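You operate a simulated robot arm through the tools that you are given. There is no shell and no other tool.

You are at the controls of a simulated two-armed robot. One attempt, no reset.

JOB
Draw the steel pulley from the motor with the puller and drop it in its bin.
Fine: clamp the motor first; let the puller down after; leave the fork in and the purple switch on lower.

Only the result counts: the job must be done as asked and must still hold three seconds after the hand-in. Knocking over, shifting, dropping, spilling or breaking anything else fails it.

ROBOT AND FRAMES
Two 7-joint arms with two-finger parallel grippers on one trunk that stands fixed in place. Base frame: the origin is at the foot of the trunk, x ahead of it, y to its left, z up; the work surface is at about z = 880. Lengths are in mm, angles in rad, forces in N, time in s.
The left shoulder is at [20, 138, 1265], the right one opposite. With the tool pointing down near the work surface each hand reaches from about 100 to 500 mm from the base axis, measured 20 degrees to its own side. Payload 1.57 kg a hand.
The tool frame of a hand sits at the grasp point between the pads (the TCP): z along the fingers, y along the line on which they close. The tips reach 30 mm beyond it. Largest opening 80 mm; finger width 17, thickness 12; the body of the gripper, 40 by 82 mm, starts 80 mm behind the TCP.
Orientation is told as [roll, pitch, yaw] about the base's x, y, z axes, in that order, counted from this pose: with the fingers straight down and closing along the base's y, the tool's x points along the base's -x, its y along +y and its z along -z.

CONTROLS
- The arms move only by the tool jog_arm. It takes "left_rows", "right_rows" or both (then of equal length, played together; a hand with none holds still); each is a list of rows, each a list of 7 numbers: the shift along the tool's x, y, z in mm, then the turn, a rotation vector about the tool's x, y, z in rad, then the opening in per cent of the stroke, from 0 (shut) to 100 (fully open). In form: [[x, y, z, rx, ry, rz, gripper], ...]. A call has 1 to 20 rows; each row shifts and turns the commanded pose from where the row before left it, along the tool's axes as they then stand. Rows are played at 5 a second. More than 50 mm and 0.15 rad between two rows, or a gripper value outside its range, and nothing of the call is played. A pose out of reach is approached as far as the arm can. The call stops where the force on the tool passes 90 N (or 10 N more than at its start, if that is more) or the arm is blocked; 0.2 s more then pass. Each finger travels about 45 mm/s and halts on what it meets, pressing with about 21 N; the grip force reading is that of the motor and also rises with nothing between the fingers. The clock runs only during rows and for 0.2 s after the last one: add rows that do not move to give the fingers time. The reply holds the time, the measured pose of the TCP, the force on the tool along the base axes, the opening and the grip force, in the units named above and with some noise, with the torque about the TCP (base axes, N m) and any sound that the robot's microphone picked up, and new pictures: "show" is both (left out), scene, wrist or none (wrist: the cameras of the hands that moved).
- Cameras (640 x 400 px; columns grow to the right, rows downward): "scene" is now at [178.9, 41.8, 1149.4]; the picture's right is [0.48, -0.88, 0.00], its down [-0.48, -0.26, -0.84] and it looks along [0.74, 0.40, -0.54] (base axes); focal length 214 px, centre (320, 200). "left" rides on the left gripper at [72, 7, -122] in its tool frame; the picture's right is [-0.09, 1.00, 0.00], its down [-0.84, -0.08, -0.54] and it looks along [-0.54, -0.05, 0.84] (tool axes); focal length 238 px, centre (320, 200). "right" rides on the right gripper at [72, -7, -122] in its tool frame; the picture's right is [0.09, 1.00, 0.00], its down [-0.84, 0.08, -0.54] and it looks along [-0.54, 0.05, 0.84] (tool axes); focal length 238 px, centre (320, 200). There is no depth. A picture from a camera that has moved, and an enlarged one, comes with that camera's place and axes in the base frame and with its lens.
- lift_body(by): slides the trunk up (or, below 0, down) by that many mm; the arms and the scene camera ride with it, the base frame stays. It gives what a move gives, with no picture.
- pan_tilt(pan, tilt): turns the head with the scene camera to pan (to the left, within 1.047 rad either way) and tilt (down, from -0.506 to 1.204), counted from straight ahead of the robot. It gives what a move gives, and a new picture of the scene camera.
- zoom(camera, box): a new picture of the part [left, top, right, bottom] of that camera's present view, enlarged. The clock stands still meanwhile.
- job_done(): hands the job in; it is judged then, once.

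Nothing tells you positions but the pictures and the camera data. Unless the task says otherwise, let go and move clear before handing in.

The tools are called after "Emit:" as name(argument=value, ...) on one line, values as JSON. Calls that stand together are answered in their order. jog_arm: Moves the arms, as the interface text tells. Its arguments: {"type":"object","properties":{"left_rows":{"type":"array","items":{"type":"array","items":{"type":"number"}}},"right_rows":{"type":"array","items":{"type":"array","items":{"type":"number"}}},"show":{"type":"string","enum":["both","scene","wrist","none"]}},"required":[]} The other tools are called the same way: lift_body (by) slides the trunk up or down; pan_tilt (pan, tilt) turns the head that bears the scene camera; zoom (camera, box) takes an enlarged picture of a part of a camera's view; job_done () hands the job in.

At the start:

```text
time: 0.0
left_ee_pos: [295.8, 392.7, 1135.9]
left_tcp_rot: [-0.018, 0.248, 0.08]
left_wrist_force: [-0.3, 0.5, 0.0]
left_moment: [-0.01, -0.01, 0.04]
left_width: 79.9
left_grasp_force: 0.0
right_ee_pos: [323.2, 45.3, 1149.3]
right_tcp_rot: [0.0, 0.385, 0.002]
right_wrist_force: [0.9, -0.4, 0.0]
right_moment: [0.03, 0.0, 0.0]
right_width: 80.0
right_grasp_force: 0.1
trunk travel left (down, up): [-640.0, 600.0]
head pan, tilt: [0.497, 0.576]
```

scene: 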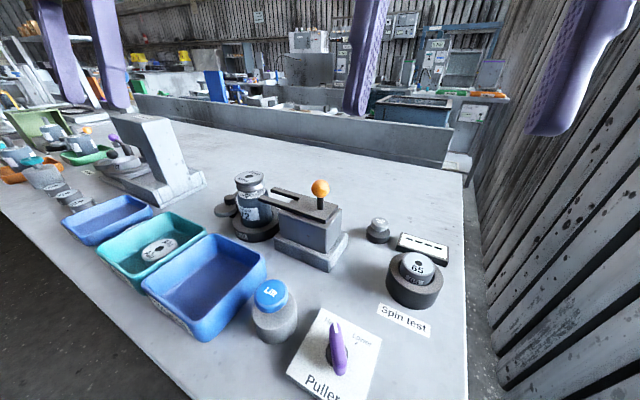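
right: 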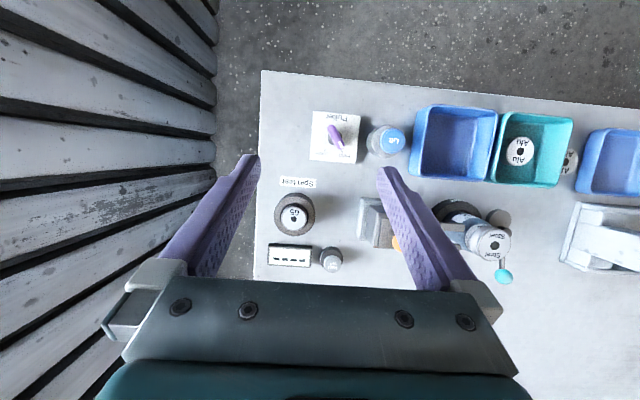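
left: 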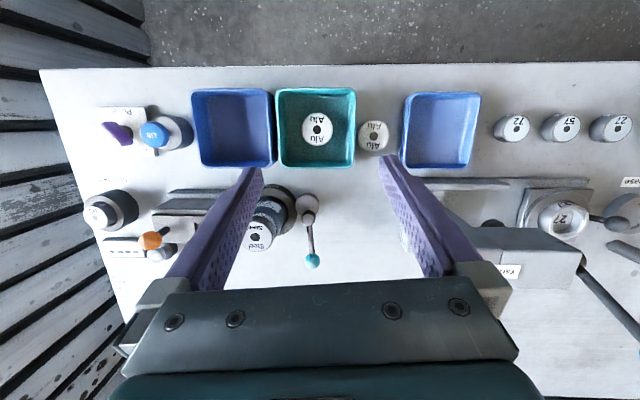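

I see a bench with a motor that carries a pulley marked Steel, a fork puller with an orange-knobbed lever, a purple switch on a "Puller" plate, several bins, and a clamp lever with a teal knob. I'll look closer before moving anything.

Emit:
zoom(camera="scene", box=[200, 150, 360, 280])

Emit:
zoom(camera="scene", box=[240, 270, 440, 400])

Emit:
zoom(camera="left", box=[80, 80, 340, 280])

Emit:
zoom(camera="right", box=[260, 80, 640, 300])

Emit:
zoom(camera="scene", box=[0, 90, 270, 350])

```text
3.08 times, centred on (280, 215) of scene
camera zoom: at [178.9, 41.8, 1149.4], right [0.48, -0.88, 0.0], down [-0.48, -0.26, -0.84], along [0.74, 0.4, -0.54], focal length 660 px, centre (443, 154)
```

zoom: 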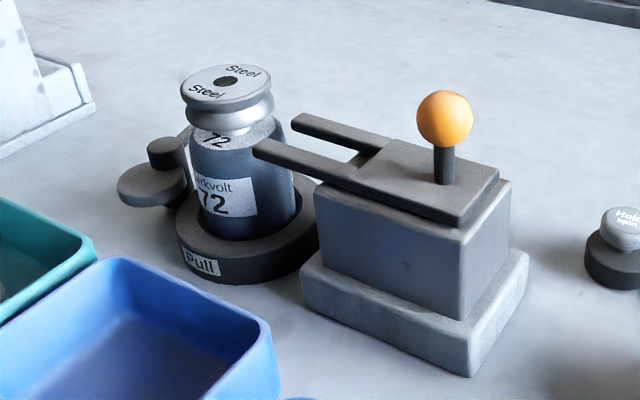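

```text
3.08 times, centred on (340, 335) of scene
camera zoom: at [178.9, 41.8, 1149.4], right [0.48, -0.88, 0.0], down [-0.48, -0.26, -0.84], along [0.74, 0.4, -0.54], focal length 660 px, centre (258, -215)
```

zoom: 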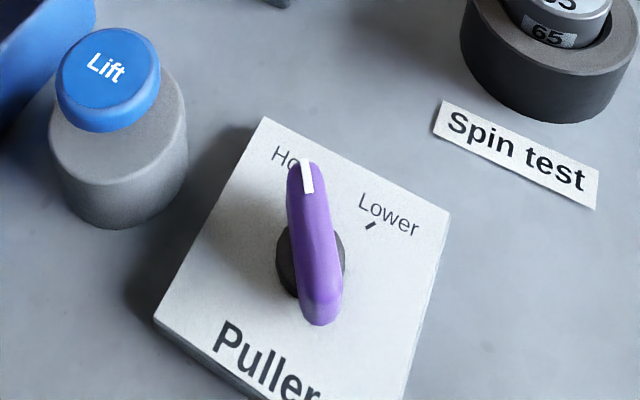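

```text
2.00 times, centred on (210, 180) of left
camera zoom: at [255.0, 398.0, 1272.3], right [0.0, 1.0, -0.04], down [0.95, 0.01, 0.32], along [0.32, -0.04, -0.95], focal length 477 px, centre (540, 240)
```

zoom: 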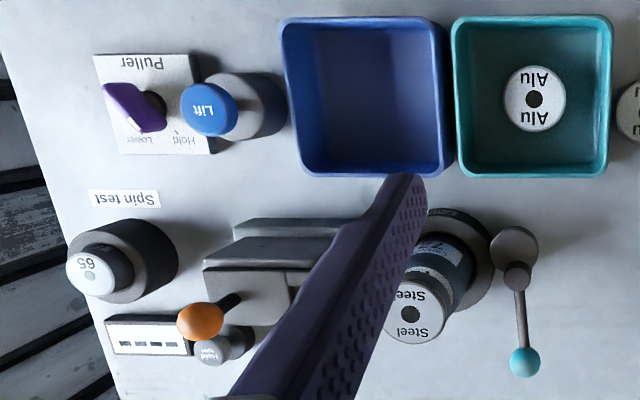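

```text
1.68 times, centred on (450, 190) of right
camera zoom: at [303.8, 39.5, 1288.2], right [-0.09, 1.0, 0.03], down [0.98, 0.08, 0.19], along [0.19, 0.05, -0.98], focal length 401 px, centre (101, 217)
```

zoom: 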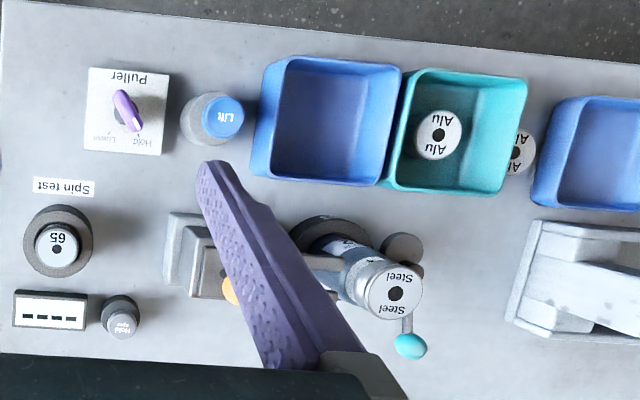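

```text
1.54 times, centred on (135, 220) of scene
camera zoom: at [178.9, 41.8, 1149.4], right [0.48, -0.88, 0.0], down [-0.48, -0.26, -0.84], along [0.74, 0.4, -0.54], focal length 330 px, centre (605, 169)
```

zoom: 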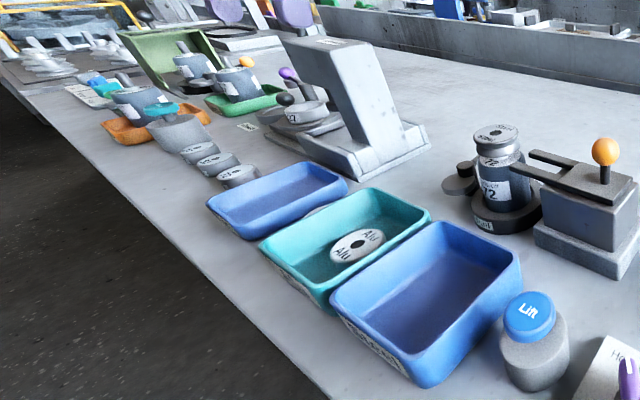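

Emit:
zoom(camera="scene", box=[130, 270, 210, 350])

Emit:
zoom(camera="scene", box=[200, 160, 280, 240])

Emit:
zoom(camera="scene", box=[360, 200, 460, 330])

Emit:
zoom(camera="scene", box=[50, 180, 170, 260])

Emit:
zoom(camera="left", box=[250, 160, 410, 280])

Emit:
pan_tilt(pan=0.9, tilt=0.9)

```text
5.00 times, centred on (170, 310) of scene
camera zoom: at [178.9, 41.8, 1149.4], right [0.48, -0.88, 0.0], down [-0.48, -0.26, -0.84], along [0.74, 0.4, -0.54], focal length 1072 px, centre (1070, -350)
```

zoom: 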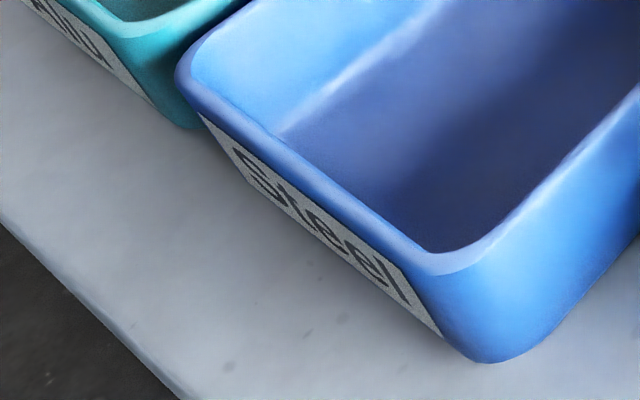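

```text
5.00 times, centred on (240, 200) of scene
camera zoom: at [178.9, 41.8, 1149.4], right [0.48, -0.88, 0.0], down [-0.48, -0.26, -0.84], along [0.74, 0.4, -0.54], focal length 1072 px, centre (720, 200)
```

zoom: 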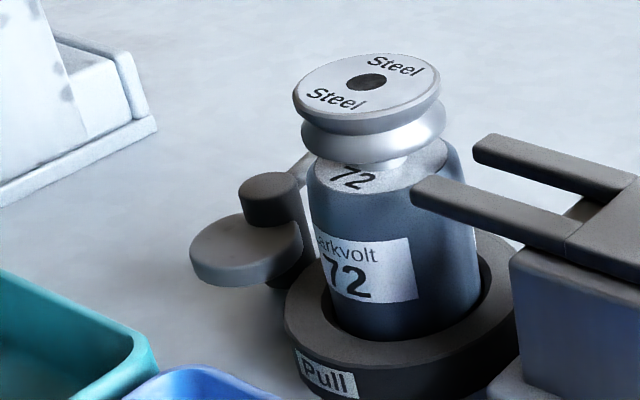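

```text
3.08 times, centred on (410, 265) of scene
camera zoom: at [178.9, 41.8, 1149.4], right [0.48, -0.88, 0.0], down [-0.48, -0.26, -0.84], along [0.74, 0.4, -0.54], focal length 660 px, centre (43, 0)
```

zoom: 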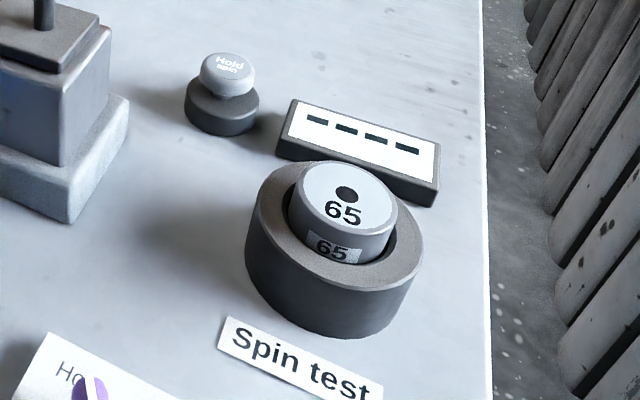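

```text
5.00 times, centred on (110, 220) of scene
camera zoom: at [178.9, 41.8, 1149.4], right [0.48, -0.88, 0.0], down [-0.48, -0.26, -0.84], along [0.74, 0.4, -0.54], focal length 1072 px, centre (1370, 100)
```

zoom: 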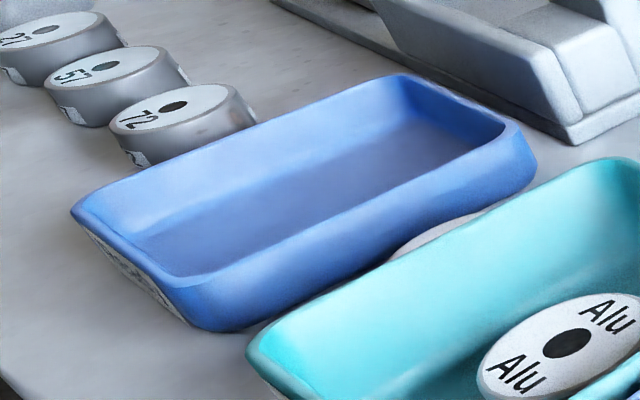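

```text
3.33 times, centred on (330, 220) of left
camera zoom: at [255.0, 398.0, 1272.3], right [0.0, 1.0, -0.04], down [0.95, 0.01, 0.32], along [0.32, -0.04, -0.95], focal length 794 px, centre (287, 133)
```

zoom: 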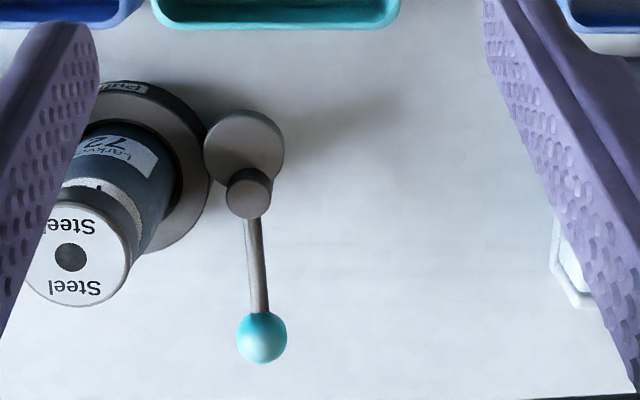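

```text
time: 0.9
left_ee_pos: [294.9, 394.3, 1133.7]
left_tcp_rot: [-0.017, 0.252, 0.082]
left_wrist_force: [0.2, -0.5, 0.3]
left_moment: [0.06, 0.01, 0.0]
left_width: 79.9
left_grasp_force: 0.1
right_ee_pos: [323.2, 47.2, 1148.2]
right_tcp_rot: [0.001, 0.385, 0.002]
right_wrist_force: [0.7, 0.2, 0.3]
right_moment: [0.01, 0.0, -0.01]
right_width: 80.3
right_grasp_force: 0.0
trunk travel left (down, up): [-640.0, 600.0]
head pan, tilt: [0.901, 0.901]
camera scene: at [147.5, 58.5, 1122.5], right [0.78, -0.62, 0.0], down [-0.49, -0.61, -0.62], along [0.39, 0.49, -0.78], focal length 214 px, centre (320, 200)
```

scene: 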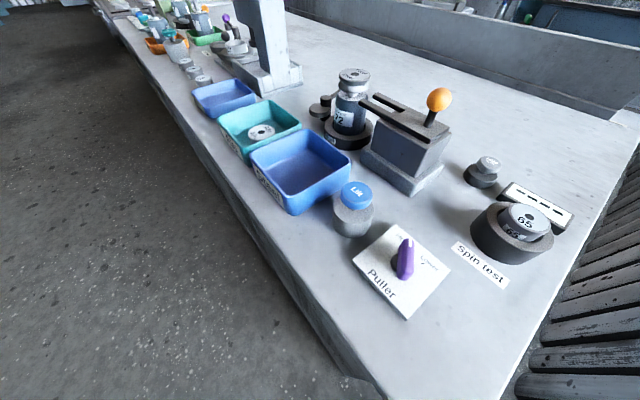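

The steel bin is the blue one at about (265, 277), the motor axis is about (404, 299), and the cam lever runs from its pivot near (404, 361) to a teal knob near (474, 371, 936). The switch points to Hold. I'll straighten the left hand, shut its fingers and check reach.

Emit:
jog_arm(left_rows=[[0, 0, 0, 0, -0.125, 0.04, 50], [0, 0, 0, 0, -0.125, 0.04, 0], [0, 0, 0, 0, 0, 0, 0], [0, 0, 0, 0, 0, 0, 0], [0, 0, 0, 0, 0, 0, 0]], show="both")

```text
time: 2.1
left_ee_pos: [294.2, 393.8, 1137.7]
left_tcp_rot: [-0.027, -0.007, 0.006]
left_wrist_force: [0.5, -0.4, -1.0]
left_moment: [0.0, -0.01, 0.0]
left_width: 0.0
left_grasp_force: 13.6
right_ee_pos: [324.0, 47.1, 1149.1]
right_tcp_rot: [-0.001, 0.386, 0.002]
right_wrist_force: [-0.7, -0.4, -0.4]
right_moment: [0.01, -0.01, 0.01]
right_width: 80.1
right_grasp_force: 0.2
trunk travel left (down, up): [-640.0, 600.0]
head pan, tilt: [0.901, 0.901]
camera scene: at [147.4, 58.5, 1122.4], right [0.78, -0.62, 0.0], down [-0.49, -0.61, -0.62], along [0.39, 0.49, -0.78], focal length 214 px, centre (320, 200)
camera left: at [222.8, 402.0, 1258.0], right [0.09, 1.0, -0.03], down [0.83, -0.06, 0.55], along [0.54, -0.07, -0.84], focal length 238 px, centre (320, 200)
```

scene: 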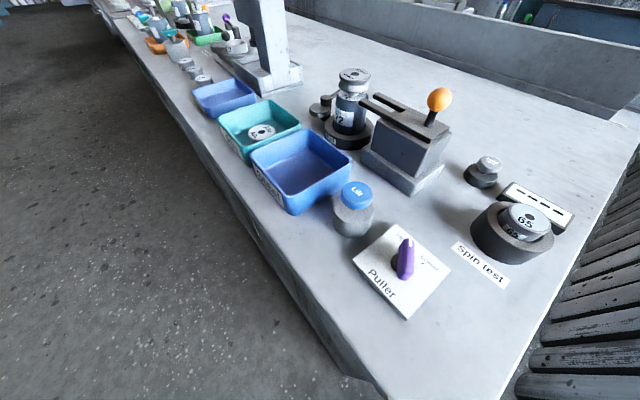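
left: 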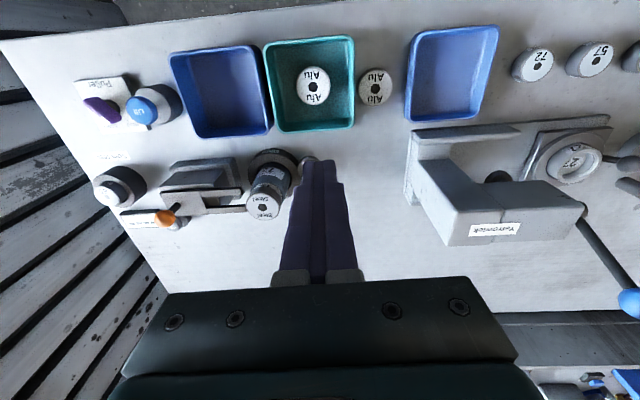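

Emit:
jog_arm(left_rows=[[-32, -12, 6, 0, 0, 0, 0], [-32, -12, 6, 0, 0, 0, 0], [-32, -12, 6, 0, 0, 0, 0], [-32, -12, 6, 0, 0, 0, 0], [-32, -12, 6, 0, 0, 0, 0]], show="both")

```text
time: 3.3
left_ee_pos: [456.2, 333.2, 1107.4]
left_tcp_rot: [-0.025, -0.006, 0.004]
left_wrist_force: [1.3, -0.3, 0.4]
left_moment: [-0.02, -0.02, -0.02]
left_width: 0.0
left_grasp_force: 21.6
right_ee_pos: [323.8, 46.7, 1148.1]
right_tcp_rot: [0.001, 0.386, 0.001]
right_wrist_force: [0.1, -0.1, 1.2]
right_moment: [-0.01, 0.01, 0.01]
right_width: 79.9
right_grasp_force: 0.1
trunk travel left (down, up): [-640.0, 600.0]
head pan, tilt: [0.901, 0.901]
camera scene: at [147.4, 58.5, 1122.4], right [0.78, -0.62, 0.0], down [-0.49, -0.61, -0.62], along [0.39, 0.49, -0.78], focal length 214 px, centre (320, 200)
camera left: at [383.3, 341.6, 1231.0], right [0.09, 1.0, -0.02], down [0.83, -0.06, 0.55], along [0.54, -0.07, -0.84], focal length 238 px, centre (320, 200)
```

scene: 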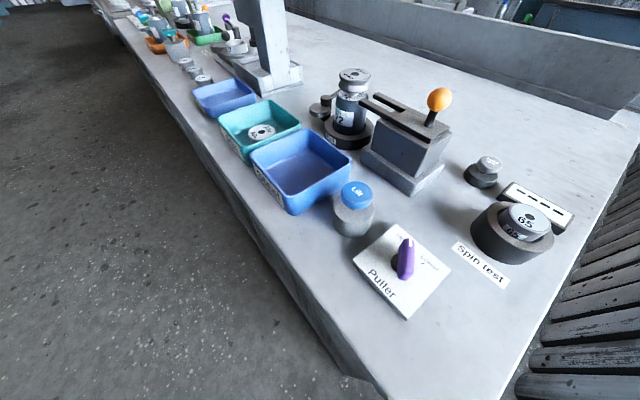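
left: 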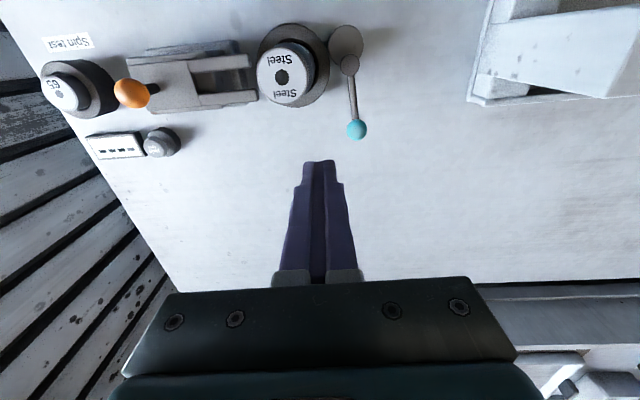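

Emit:
zoom(camera="left", box=[230, 10, 390, 150])

Emit:
zoom(camera="left", box=[30, 20, 270, 170])

Emit:
zoom(camera="scene", box=[290, 50, 470, 200])

```text
2.86 times, centred on (310, 80) of left
camera zoom: at [383.3, 341.6, 1231.0], right [0.09, 1.0, -0.02], down [0.83, -0.06, 0.55], along [0.54, -0.07, -0.84], focal length 681 px, centre (349, 543)
```

zoom: 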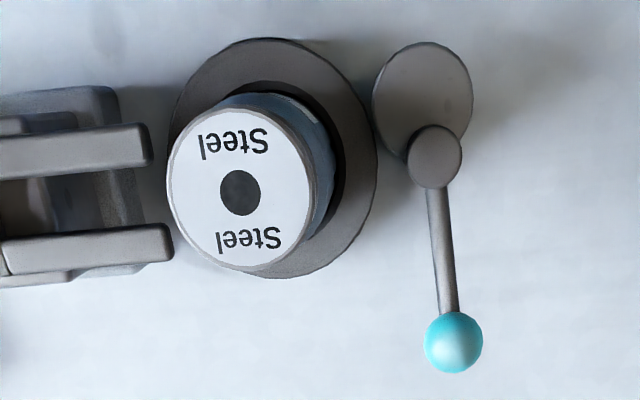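

```text
2.67 times, centred on (150, 95) of left
camera zoom: at [383.3, 341.6, 1231.0], right [0.09, 1.0, -0.02], down [0.83, -0.06, 0.55], along [0.54, -0.07, -0.84], focal length 636 px, centre (773, 480)
```

zoom: 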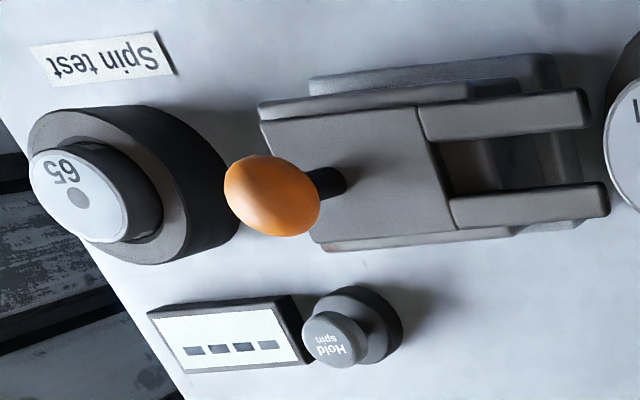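

```text
2.67 times, centred on (380, 125) of scene
camera zoom: at [147.4, 58.5, 1122.4], right [0.78, -0.62, 0.0], down [-0.49, -0.61, -0.62], along [0.39, 0.49, -0.78], focal length 572 px, centre (160, 400)
```

zoom: 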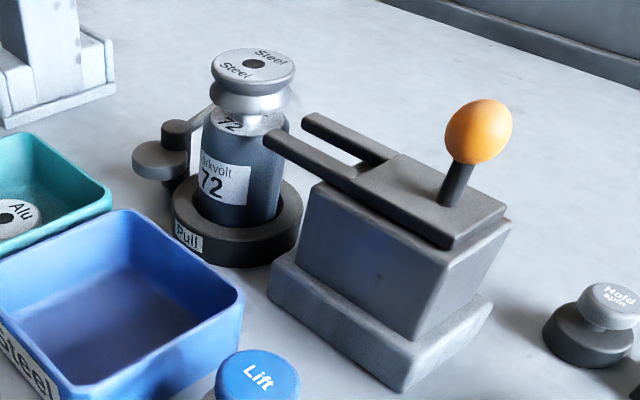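

Emit:
jog_arm(left_rows=[[0, 0, 30, 0, 0, 0, 0], [0, 0, 30, 0, 0, 0, 0], [0, 0, 30, 0, 0, 0, 0], [0, 0, 25, 0, 0, 0, 0], [0, 0, 0, 0, 0, 0, 0]], show="both")

```text
time: 4.5
left_ee_pos: [456.0, 329.6, 993.7]
left_tcp_rot: [-0.025, -0.004, 0.006]
left_wrist_force: [-0.7, 0.4, -0.6]
left_moment: [-0.03, 0.02, -0.02]
left_width: 0.0
left_grasp_force: 21.5
right_ee_pos: [324.0, 47.0, 1147.9]
right_tcp_rot: [0.0, 0.385, 0.0]
right_wrist_force: [-0.1, -0.2, -0.9]
right_moment: [0.0, -0.01, -0.01]
right_width: 80.0
right_grasp_force: 0.1
trunk travel left (down, up): [-640.0, 600.0]
head pan, tilt: [0.901, 0.901]
camera scene: at [147.4, 58.4, 1122.4], right [0.78, -0.62, 0.0], down [-0.49, -0.61, -0.62], along [0.39, 0.49, -0.78], focal length 214 px, centre (320, 200)
camera left: at [384.4, 338.4, 1116.3], right [0.09, 1.0, -0.03], down [0.83, -0.06, 0.55], along [0.54, -0.07, -0.84], focal length 238 px, centre (320, 200)
```

scene: 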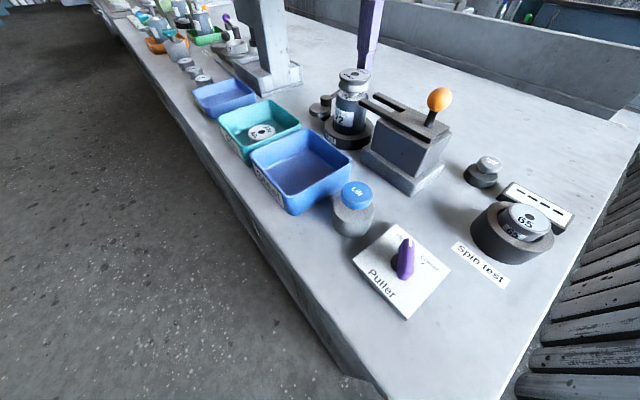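
left: 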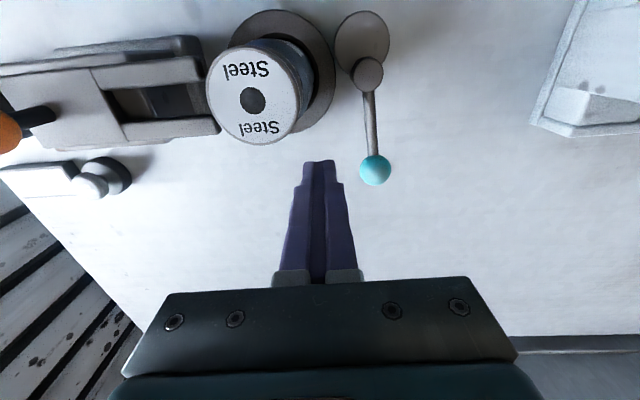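

Emit:
jog_arm(left_rows=[[0, 2, 25, 0, 0, 0, 0], [0, 1, 25, 0, 0, 0, 0], [0, 0, 0, 0, 0, 0, 0]], show="both")

```text
time: 5.3
left_ee_pos: [446.0, 331.1, 946.8]
left_tcp_rot: [-0.026, -0.004, 0.006]
left_wrist_force: [0.3, -0.3, 0.4]
left_moment: [-0.03, -0.01, -0.01]
left_width: 0.0
left_grasp_force: 21.3
left hand out of reach, approached as far as the arm can: row 2
right_ee_pos: [324.6, 46.6, 1147.6]
right_tcp_rot: [-0.001, 0.385, 0.002]
right_wrist_force: [-1.1, 0.1, 1.0]
right_moment: [-0.03, -0.02, 0.03]
right_width: 79.9
right_grasp_force: 0.0
trunk travel left (down, up): [-640.0, 600.0]
head pan, tilt: [0.901, 0.901]
camera scene: at [147.4, 58.5, 1122.4], right [0.78, -0.62, 0.0], down [-0.49, -0.61, -0.62], along [0.39, 0.49, -0.78], focal length 214 px, centre (320, 200)
camera left: at [373.8, 340.4, 1068.7], right [0.09, 1.0, -0.03], down [0.83, -0.06, 0.55], along [0.54, -0.07, -0.84], focal length 238 px, centre (320, 200)
```

scene: 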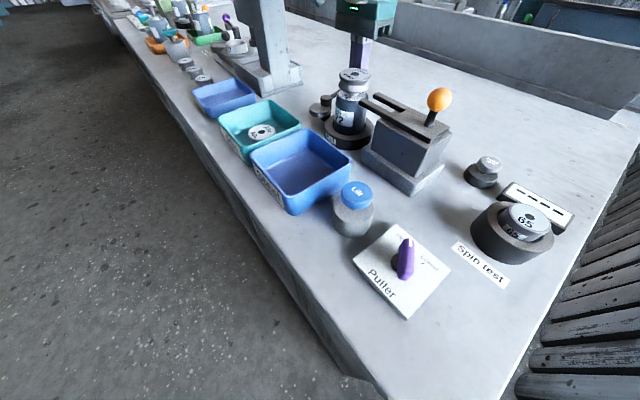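
left: 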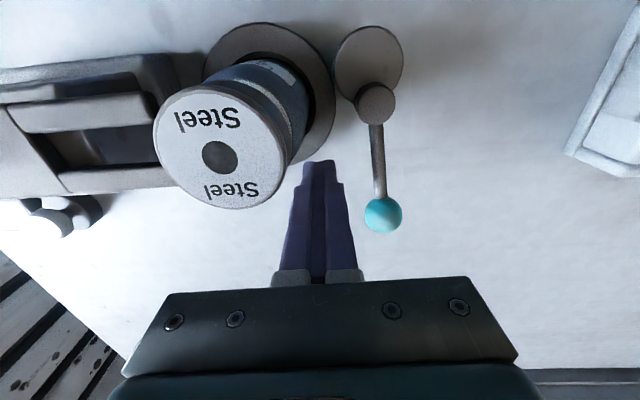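

The arm runs out of reach close to the bench, so I'll raise both hands and slide the trunk down for a longer reach at this height.

Emit:
jog_arm(left_rows=[[0, 0, -30, 0, 0, 0, 0], [0, 0, -40, 0, 0, 0, 0], [0, 0, -40, 0, 0, 0, 0], [0, 0, -40, 0, 0, 0, 0]], right_rows=[[11, -25, -28, 0, 0, 0, 100], [11, -25, -28, 0, 0, 0, 100], [11, -25, -28, 0, 0, 0, 100], [11, -25, -28, 0, 0, 0, 100]], show="none")

Emit:
lift_body(by=-120)

```text
time: 5.9
left_ee_pos: [445.1, 334.4, 1005.2]
left_tcp_rot: [-0.026, -0.005, 0.006]
left_wrist_force: [0.4, 0.3, 0.6]
left_moment: [0.04, 0.0, -0.01]
left_width: 0.0
left_grasp_force: 21.2
right_ee_pos: [297.5, 9.0, 1131.2]
right_tcp_rot: [-0.007, 0.614, 0.022]
right_wrist_force: [-0.2, 0.1, 0.1]
right_moment: [0.04, 0.01, 0.01]
right_width: 80.0
right_grasp_force: 0.0
trunk travel left (down, up): [-640.0, 600.0]
head pan, tilt: [0.901, 0.901]
stopped in row 2 (right hand): the arm was blocked; the commanded pose is now the measured one
```

```text
time: 6.9
left_ee_pos: [445.9, 334.7, 930.5]
left_tcp_rot: [-0.037, -0.006, 0.005]
left_wrist_force: [-6.0, 2.6, 14.2]
left_moment: [0.06, 0.3, -0.16]
left_width: 0.0
left_grasp_force: 20.8
right_ee_pos: [298.3, 10.5, 1046.6]
right_tcp_rot: [-0.005, 0.613, 0.02]
right_wrist_force: [0.1, 0.2, -0.3]
right_moment: [-0.01, 0.02, -0.02]
right_width: 80.1
right_grasp_force: 0.1
trunk travel left (down, up): [-556.0, 684.0]
head pan, tilt: [0.901, 0.901]
stopped: the force on the tool passed its limit at 126 N (the readings are from after the stop); the commanded pose is now the measured one
```

The right arm blocked early, so the left hand was still low when the trunk came down, and its tips touched something, most likely the ring's rim. I'll look before moving again.

Emit:
jog_arm(left_rows=[[0, 0, -15, 0, 0, 0, 0], [0, 0, -30, 0, 0, 0, 0], [0, 0, -30, 0, 0, 0, 0]], show="both")

Emit:
zoom(camera="left", box=[120, 0, 420, 200])

Emit:
zoom(camera="right", box=[0, 0, 640, 400])

```text
time: 7.7
left_ee_pos: [446.0, 334.4, 1006.6]
left_tcp_rot: [-0.039, -0.003, 0.006]
left_wrist_force: [0.6, -0.6, 0.2]
left_moment: [-0.03, 0.02, 0.02]
left_width: 0.0
left_grasp_force: 20.9
right_ee_pos: [298.0, 9.8, 1048.2]
right_tcp_rot: [-0.009, 0.612, 0.02]
right_wrist_force: [0.1, -1.1, -0.2]
right_moment: [0.02, -0.01, 0.01]
right_width: 80.0
right_grasp_force: 0.1
trunk travel left (down, up): [-556.0, 684.0]
head pan, tilt: [0.901, 0.901]
camera scene: at [147.5, 58.6, 1038.5], right [0.78, -0.62, 0.0], down [-0.49, -0.61, -0.62], along [0.39, 0.49, -0.78], focal length 214 px, centre (320, 200)
camera left: at [374.3, 344.4, 1127.4], right [0.09, 1.0, -0.04], down [0.83, -0.05, 0.55], along [0.54, -0.08, -0.84], focal length 238 px, centre (320, 200)
```

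scene: 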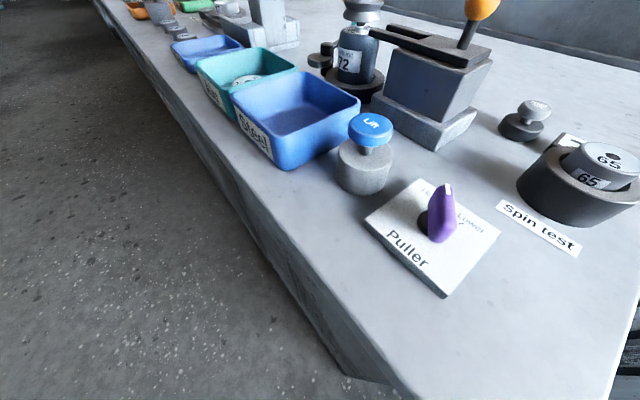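
left: 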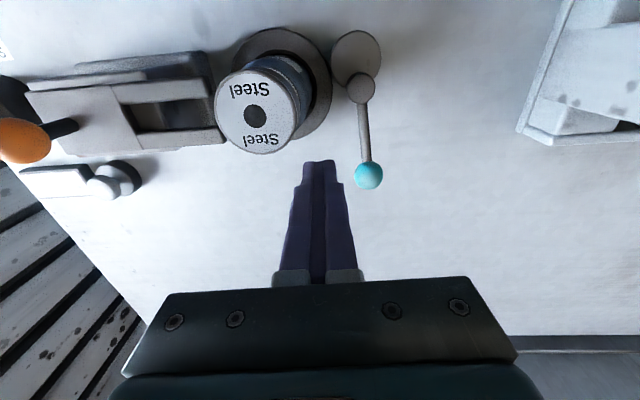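

```text
2.00 times, centred on (270, 100) of left
camera zoom: at [374.3, 344.4, 1127.4], right [0.09, 1.0, -0.04], down [0.83, -0.05, 0.55], along [0.54, -0.08, -0.84], focal length 477 px, centre (420, 400)
```

zoom: 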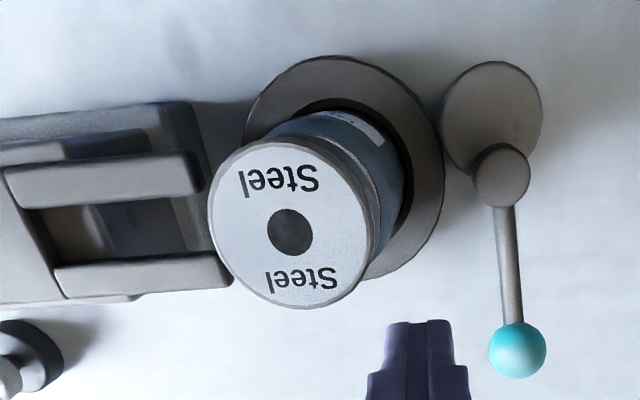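

```text
1.00 times, centred on (320, 200) of right (not enlarged: the box is as wide or as high as the picture)
camera zoom: at [310.0, 4.2, 1187.4], right [-0.1, 0.99, 0.05], down [0.99, 0.1, -0.04], along [-0.04, 0.04, -1.0], focal length 238 px, centre (320, 200)
```

zoom: 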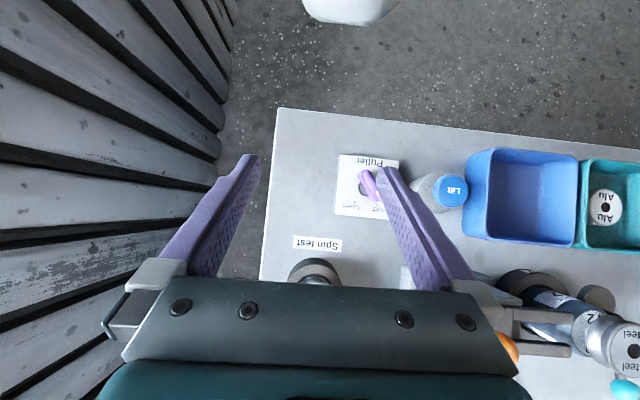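

Nothing looks displaced. I'll raise the left hand properly and move the right one a little up and forward. I'll check both before lowering the trunk further.

Emit:
jog_arm(left_rows=[[-4, 2, -30, 0, 0, 0, 0], [-4, 2, -30, 0, 0, 0, 0], [-4, 2, -10, 0.02, 0, 0, 0]], right_rows=[[-3, 0, -18, 0, 0, 0, 100], [-3, 0, -18, 0, 0, 0, 100], [-3, 0, -18, 0, 0, 0, 100]], show="none")

```text
time: 8.7
left_ee_pos: [439.1, 341.4, 1044.1]
left_tcp_rot: [-0.043, 0.045, 0.011]
left_wrist_force: [-0.7, 0.3, -0.6]
left_moment: [0.01, 0.02, -0.04]
left_width: 0.1
left_grasp_force: 21.4
left hand out of reach, approached as far as the arm can: row 2, 3
right_ee_pos: [292.8, -0.3, 1046.4]
right_tcp_rot: [-0.005, 0.719, 0.02]
right_wrist_force: [-0.1, -0.4, 0.0]
right_moment: [0.0, 0.0, 0.02]
right_width: 80.0
right_grasp_force: 0.2
right hand out of reach, approached as far as the arm can: row 1, 2, 3
trunk travel left (down, up): [-556.0, 684.0]
head pan, tilt: [0.901, 0.901]
stopped in row 3 (left hand): the arm was blocked; the commanded pose is now the measured one
```

Emit:
jog_arm(left_rows=[[0, 0, 20, -0.04, -0.06, 0, 0], [0, 0, 15, -0.04, -0.06, 0, 0], [0, 0, 10, -0.04, -0.06, 0, 0], [0, 0, 0, -0.02, -0.06, 0, 0], [0, 0, 0, 0, 0, 0, 0]], show="both")

```text
time: 9.9
left_ee_pos: [439.5, 341.5, 999.8]
left_tcp_rot: [0.099, -0.199, 0.006]
left_wrist_force: [1.0, -0.5, -0.1]
left_moment: [-0.01, 0.04, 0.04]
left_width: 0.1
left_grasp_force: 21.1
right_ee_pos: [293.8, 0.4, 1046.1]
right_tcp_rot: [-0.004, 0.718, 0.023]
right_wrist_force: [-0.3, -0.1, -0.6]
right_moment: [-0.02, -0.02, -0.02]
right_width: 80.4
right_grasp_force: 0.1
trunk travel left (down, up): [-556.0, 684.0]
head pan, tilt: [0.901, 0.901]
camera scene: at [147.4, 58.5, 1038.6], right [0.78, -0.62, 0.0], down [-0.49, -0.61, -0.62], along [0.39, 0.49, -0.78], focal length 214 px, centre (320, 200)
camera left: at [344.8, 335.6, 1106.2], right [0.07, 0.99, 0.11], down [0.72, -0.13, 0.69], along [0.69, 0.04, -0.72], focal length 238 px, centre (320, 200)
```

scene: 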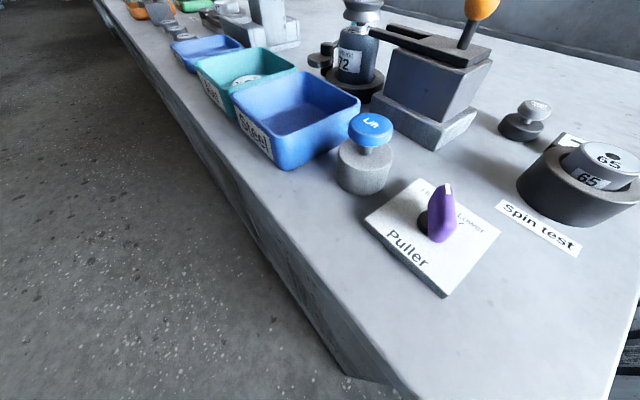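
left: 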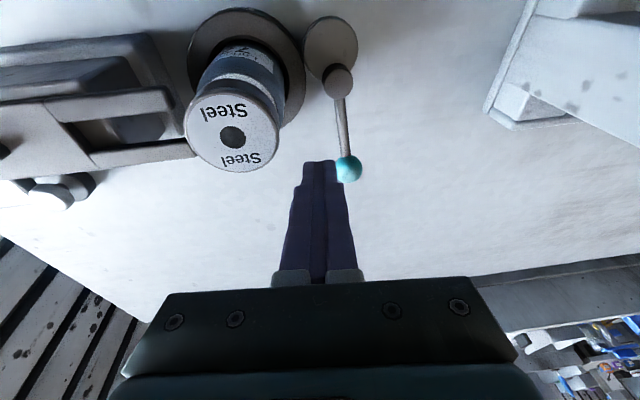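

Emit:
jog_arm(left_rows=[[0, -5, 27, 0, 0, 0, 0], [0, -5, 26, 0, 0, 0, 0], [0, 0, 0, 0, 0, 0, 0]], show="both")

Emit:
zoom(camera="left", box=[200, 60, 460, 240])

```text
time: 10.7
left_ee_pos: [450.9, 338.1, 946.5]
left_tcp_rot: [0.096, -0.199, 0.001]
left_wrist_force: [-0.4, -1.3, 0.7]
left_moment: [-0.03, -0.01, -0.03]
left_width: 0.1
left_grasp_force: 21.0
right_ee_pos: [293.3, 1.2, 1046.2]
right_tcp_rot: [-0.003, 0.72, 0.021]
right_wrist_force: [-0.1, 0.0, -0.3]
right_moment: [0.0, 0.01, -0.02]
right_width: 79.9
right_grasp_force: 0.0
trunk travel left (down, up): [-556.0, 684.0]
head pan, tilt: [0.901, 0.901]
camera scene: at [147.4, 58.5, 1038.6], right [0.78, -0.62, 0.0], down [-0.49, -0.61, -0.62], along [0.39, 0.49, -0.78], focal length 214 px, centre (320, 200)
camera left: at [356.3, 331.1, 1052.9], right [0.07, 0.99, 0.11], down [0.72, -0.13, 0.69], along [0.69, 0.03, -0.72], focal length 238 px, centre (320, 200)
```

scene: 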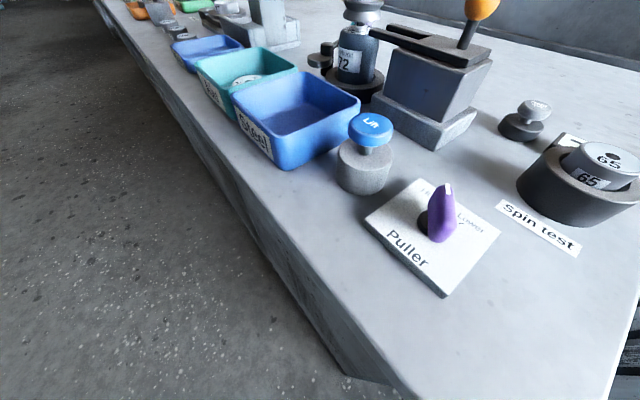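
left: 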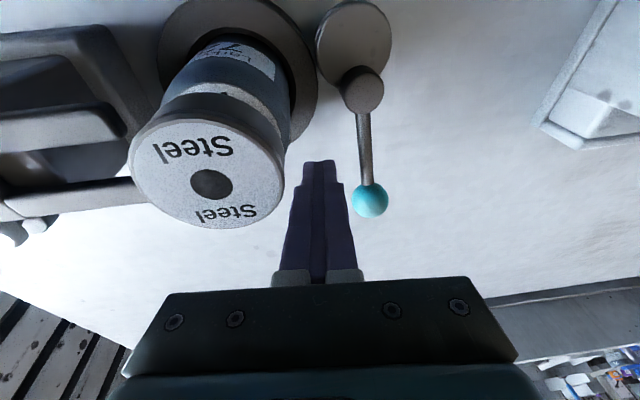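

```text
2.22 times, centred on (330, 150) of left
camera zoom: at [356.3, 331.1, 1052.9], right [0.07, 0.99, 0.11], down [0.72, -0.13, 0.69], along [0.69, 0.03, -0.72], focal length 530 px, centre (298, 311)
```

zoom: 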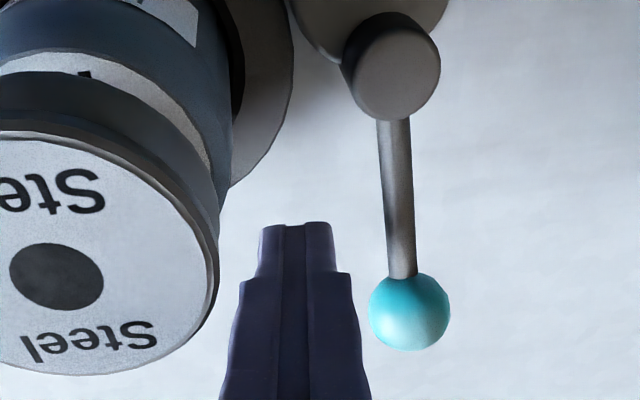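

The fingers stand between the motor and the lever rod, level with the rod. I'll push the lever toward +y in small steps, which should swing the cam onto the motor.

Emit:
jog_arm(left_rows=[[1, -0.5, 4.9, 0, 0, 0, 0], [2.3, 12.2, 0.8, 0, 0, 0, 0], [-0.2, 8, 0.8, 0, 0, 0, 0], [-0.2, 8, 0.8, 0, 0, 0, 0], [0, 0, 0, 0, 0, 0, 0]], show="both")

```text
time: 11.9
left_ee_pos: [446.8, 366.3, 940.5]
left_tcp_rot: [0.098, -0.199, 0.004]
left_wrist_force: [0.2, 0.0, -0.5]
left_moment: [0.01, 0.02, -0.04]
left_width: 0.0
left_grasp_force: 21.0
right_ee_pos: [293.3, -0.8, 1046.3]
right_tcp_rot: [-0.003, 0.718, 0.021]
right_wrist_force: [-0.5, -0.4, -0.6]
right_moment: [0.0, 0.0, -0.05]
right_width: 80.0
right_grasp_force: 0.1
trunk travel left (down, up): [-556.0, 684.0]
head pan, tilt: [0.901, 0.901]
camera scene: at [147.4, 58.4, 1038.6], right [0.78, -0.62, 0.0], down [-0.49, -0.61, -0.62], along [0.39, 0.49, -0.78], focal length 214 px, centre (320, 200)
camera left: at [353.0, 359.4, 1048.0], right [0.07, 0.99, 0.11], down [0.72, -0.13, 0.69], along [0.69, 0.03, -0.72], focal length 238 px, centre (320, 200)
```

scene: 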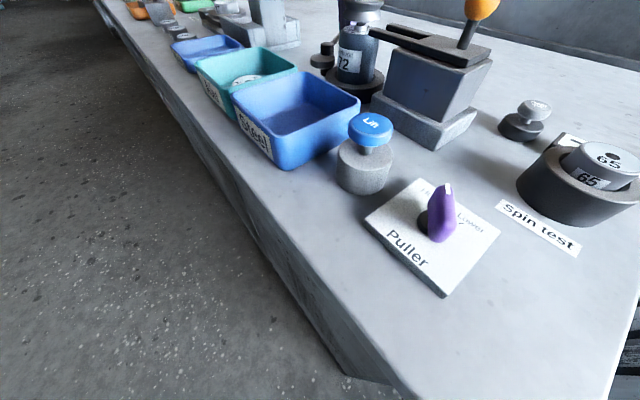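
left: 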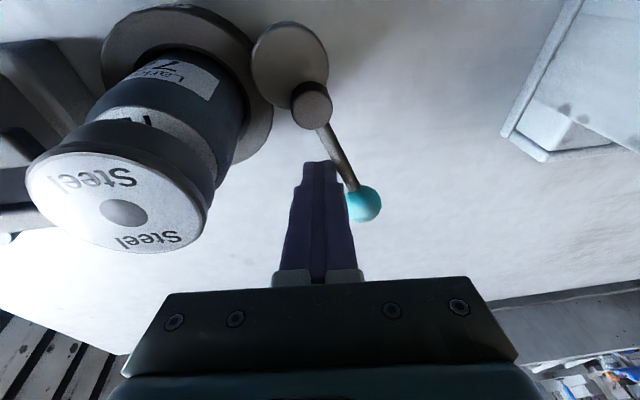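

Emit:
jog_arm(left_rows=[[1.3, 8, 0.6, 0, 0, 0, 0], [1.3, 8, 0.6, 0, 0, 0, 0], [4, 7, 0, 0, 0, 0, 0], [5.5, 7, -0.4, 0, 0, 0, 0], [0, 0, 0, 0, 0, 0, 0]], show="wrist")

```text
time: 13.1
left_ee_pos: [435.5, 395.0, 942.1]
left_tcp_rot: [0.096, -0.198, 0.003]
left_wrist_force: [-0.2, -0.8, -0.5]
left_moment: [0.02, -0.01, -0.03]
left_width: 0.1
left_grasp_force: 20.5
right_ee_pos: [293.1, -0.1, 1046.6]
right_tcp_rot: [-0.003, 0.72, 0.022]
right_wrist_force: [-0.1, 0.0, 0.0]
right_moment: [0.04, -0.01, -0.01]
right_width: 80.0
right_grasp_force: 0.1
trunk travel left (down, up): [-556.0, 684.0]
head pan, tilt: [0.901, 0.901]
camera left: at [340.8, 389.1, 1048.2], right [0.07, 0.99, 0.11], down [0.72, -0.13, 0.69], along [0.69, 0.03, -0.72], focal length 238 px, centre (320, 200)
```

left: 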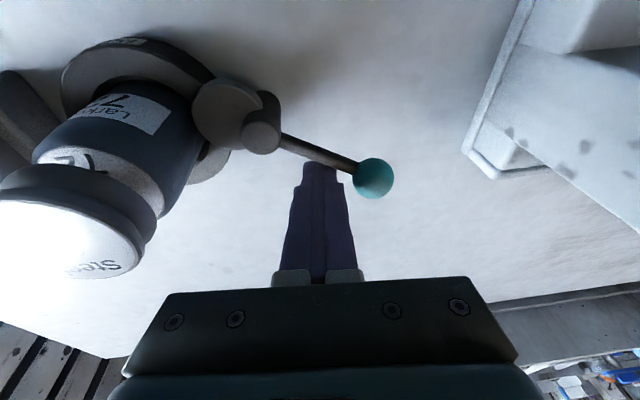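

Emit:
jog_arm(left_rows=[[5.9, 4, -0.8, 0, 0, 0, 0], [5.9, 4, -0.8, 0, 0, 0, 0], [6, 2, -1, 0, 0, 0, 0], [0, 0, 0, 0, 0, 0, 0]], show="wrist")

Emit:
zoom(camera="left", box=[100, 30, 400, 230])

```text
time: 14.1
left_ee_pos: [417.5, 406.1, 943.6]
left_tcp_rot: [0.095, -0.203, 0.003]
left_wrist_force: [7.9, -1.0, -2.1]
left_moment: [-0.01, -0.18, -0.04]
left_width: 0.1
left_grasp_force: 20.6
right_ee_pos: [293.8, -0.2, 1046.2]
right_tcp_rot: [-0.003, 0.72, 0.02]
right_wrist_force: [0.2, -0.5, -0.1]
right_moment: [0.0, 0.0, -0.02]
right_width: 80.2
right_grasp_force: 0.0
trunk travel left (down, up): [-556.0, 684.0]
head pan, tilt: [0.901, 0.901]
camera left: at [324.2, 397.8, 1048.1], right [0.07, 0.99, 0.11], down [0.71, -0.13, 0.69], along [0.7, 0.03, -0.72], focal length 238 px, centre (320, 200)
```

left: 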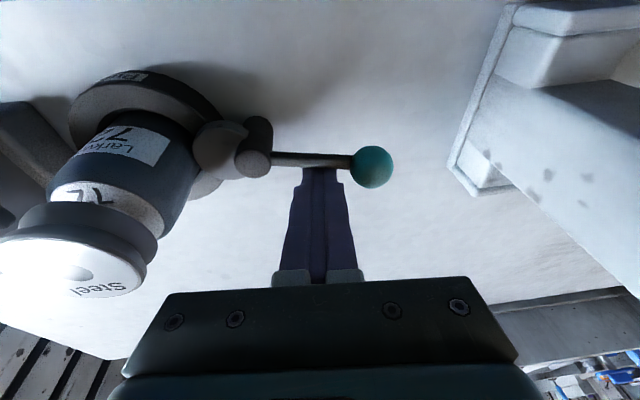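

```text
2.00 times, centred on (250, 130) of left
camera zoom: at [324.2, 397.8, 1048.1], right [0.07, 0.99, 0.11], down [0.71, -0.13, 0.69], along [0.7, 0.03, -0.72], focal length 477 px, centre (460, 340)
```

zoom: 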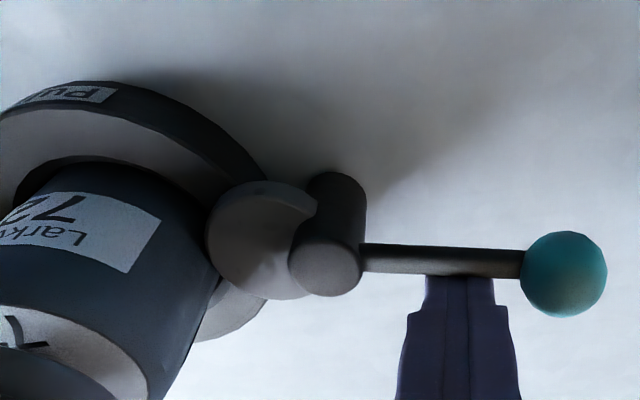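

The cam now touches the motor and resistance has started at about 8 N. I'll push a little further to tighten it.

Emit:
jog_arm(left_rows=[[3, 0, -0.6, 0, 0, 0, 0], [3, 0, -0.6, 0, 0, 0, 0], [0, 0, 0, 0, 0, 0, 0]], show="wrist")

```text
time: 14.9
left_ee_pos: [418.0, 403.2, 944.4]
left_tcp_rot: [0.095, -0.211, 0.003]
left_wrist_force: [28.6, -0.4, -6.4]
left_moment: [0.01, -0.52, -0.13]
left_width: 0.0
left_grasp_force: 20.9
right_ee_pos: [297.6, -0.6, 1048.0]
right_tcp_rot: [-0.003, 0.714, 0.021]
right_wrist_force: [-0.1, 0.4, 0.2]
right_moment: [0.05, 0.01, 0.02]
right_width: 80.0
right_grasp_force: 0.0
trunk travel left (down, up): [-556.0, 684.0]
head pan, tilt: [0.901, 0.901]
camera left: at [322.1, 397.4, 1049.2], right [0.07, 0.99, 0.11], down [0.71, -0.13, 0.7], along [0.71, 0.03, -0.71], focal length 238 px, centre (320, 200)
```

left: 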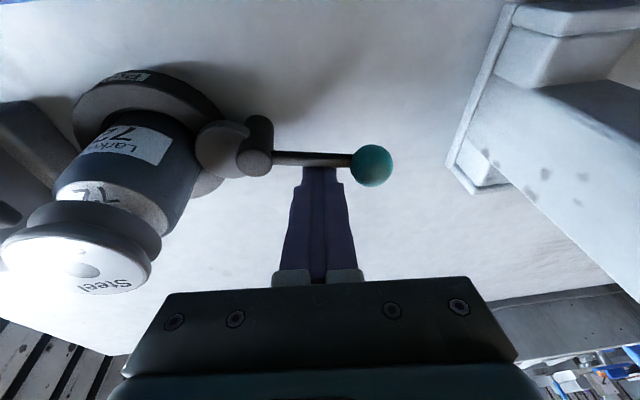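

Emit:
jog_arm(left_rows=[[-6, 0, 0, 0, 0, 0, 0], [-6, 0, 0, 0, 0, 0, 0], [0, 0, -25, 0, 0, 0, 0], [0, 0, -25, 0, 0, 0, 0], [0, 0, -20, 0, 0, 0, 0]], show="wrist")

Emit:
zoom(camera="left", box=[100, 30, 400, 230])

```text
time: 16.1
left_ee_pos: [407.9, 399.3, 1011.6]
left_tcp_rot: [0.098, -0.199, 0.0]
left_wrist_force: [-1.1, -0.2, -0.1]
left_moment: [0.03, -0.02, 0.0]
left_width: 0.1
left_grasp_force: 20.5
right_ee_pos: [293.4, 0.3, 1046.5]
right_tcp_rot: [-0.004, 0.719, 0.02]
right_wrist_force: [0.0, 0.6, -0.5]
right_moment: [-0.02, 0.02, -0.02]
right_width: 80.0
right_grasp_force: 0.1
trunk travel left (down, up): [-556.0, 684.0]
head pan, tilt: [0.901, 0.901]
camera left: at [314.7, 392.2, 1117.7], right [0.07, 0.99, 0.11], down [0.72, -0.13, 0.69], along [0.69, 0.03, -0.72], focal length 238 px, centre (320, 200)
```

left: 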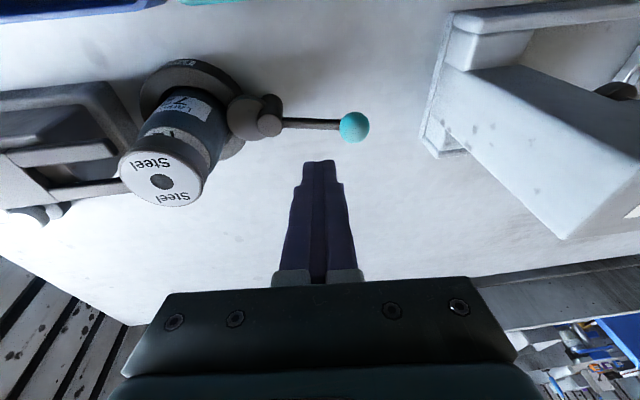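

```text
2.00 times, centred on (250, 130) of left
camera zoom: at [314.7, 392.2, 1117.7], right [0.07, 0.99, 0.11], down [0.72, -0.13, 0.69], along [0.69, 0.03, -0.72], focal length 477 px, centre (460, 340)
```

zoom: 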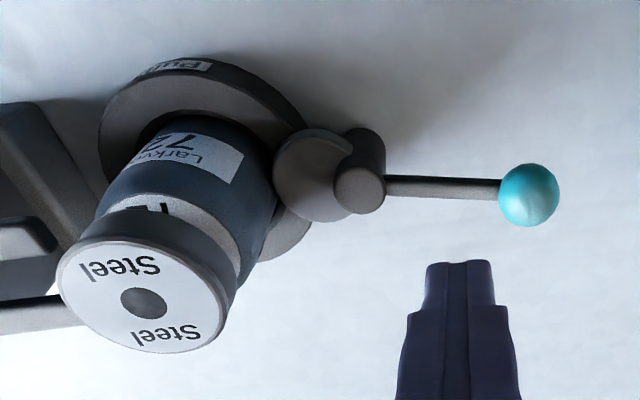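

The clamp lever stays over with the cam on the motor. Now I'll raise the trunk back to its first height to get clearance for the fork slide.

Emit:
lift_body(by=84)

```text
time: 17.3
left_ee_pos: [408.5, 398.5, 1095.6]
left_tcp_rot: [0.095, -0.199, 0.004]
left_wrist_force: [-0.7, 0.8, -0.3]
left_moment: [0.01, 0.0, 0.01]
left_width: 0.0
left_grasp_force: 21.3
right_ee_pos: [292.7, -0.5, 1130.5]
right_tcp_rot: [-0.005, 0.72, 0.021]
right_wrist_force: [0.4, 0.0, 0.3]
right_moment: [0.0, -0.03, 0.01]
right_width: 80.0
right_grasp_force: 0.1
trunk travel left (down, up): [-640.0, 600.0]
head pan, tilt: [0.901, 0.901]
```

Emit:
jog_arm(left_rows=[[0, 0, 0, 0.047, 0.1, 0, 0], [0, 0, 0, 0.047, 0.1, 0, 0], [0, -30, 0, 0, 0, 0, 0], [0, -30, 0, 0, 0, 0, 0]], right_rows=[[-16, -15, 6, 0, -0.105, 0, 100], [-15.2, -15, 7.6, 0, -0.105, 0, 50], [-14.3, -15, 9.2, 0, -0.105, 0, 0], [-13.3, -15, 10.6, 0, -0.105, 0, 0]], show="none")

```text
time: 17.9
left_ee_pos: [409.5, 398.8, 1095.7]
left_tcp_rot: [0.011, -0.018, 0.013]
left_wrist_force: [-0.6, 0.6, -0.4]
left_moment: [0.02, -0.01, 0.01]
left_width: 0.0
left_grasp_force: 20.9
right_ee_pos: [252.2, 5.3, 1052.2]
right_tcp_rot: [-0.062, 0.687, 0.148]
right_wrist_force: [-1.1, -0.1, -0.5]
right_moment: [-0.01, -0.03, 0.01]
right_width: 46.8
right_grasp_force: 0.0
trunk travel left (down, up): [-640.0, 600.0]
head pan, tilt: [0.901, 0.901]
stopped in row 3 (right hand): the arm was blocked; the commanded pose is now the measured one
```

The right arm is moving oddly and I don't know what blocks it. I'll pan the head to look at it before using it.

Emit:
pan_tilt(pan=-0.3, tilt=0.4)

Emit:
zoom(camera="right", box=[0, 0, 640, 400])

```text
time: 19.3
left_ee_pos: [408.9, 398.2, 1095.3]
left_tcp_rot: [0.011, -0.018, 0.014]
left_wrist_force: [1.1, -0.3, 0.4]
left_moment: [-0.03, 0.04, 0.01]
left_width: 0.0
left_grasp_force: 20.6
right_ee_pos: [251.1, 3.7, 1051.5]
right_tcp_rot: [-0.059, 0.686, 0.147]
right_wrist_force: [0.0, 0.4, 0.2]
right_moment: [0.02, 0.01, 0.01]
right_width: 0.2
right_grasp_force: 21.0
trunk travel left (down, up): [-640.0, 600.0]
head pan, tilt: [-0.3, 0.4]
camera scene: at [189.1, -28.0, 1165.6], right [-0.29, -0.96, 0.0], down [-0.37, 0.11, -0.92], along [0.88, -0.27, -0.39], focal length 214 px, centre (320, 200)
```

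scene: 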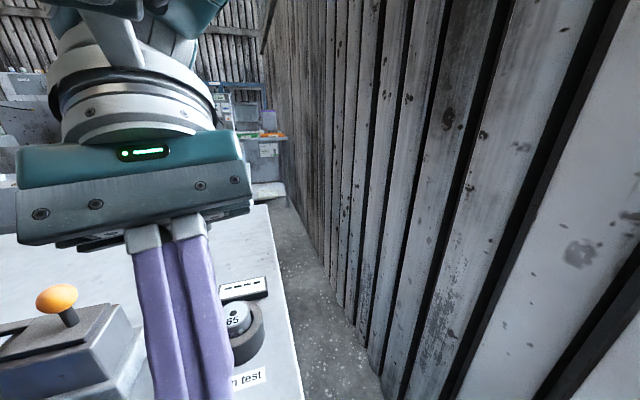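

```text
1.00 times, centred on (320, 200) of right (not enlarged: the box is as wide or as high as the picture)
camera zoom: at [272.4, 8.2, 1190.6], right [-0.25, 0.97, 0.01], down [0.96, 0.25, -0.11], along [-0.11, -0.02, -0.99], focal length 238 px, centre (320, 200)
```

zoom: 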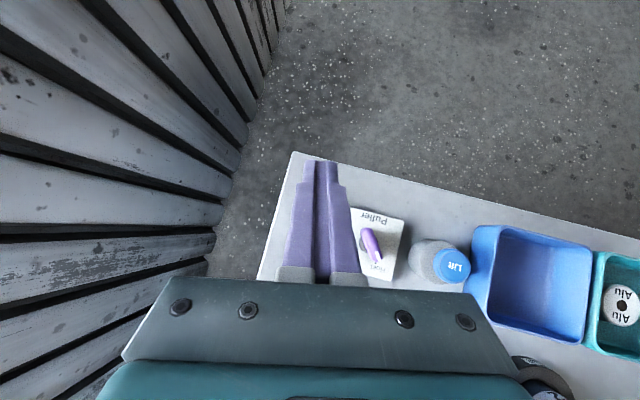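

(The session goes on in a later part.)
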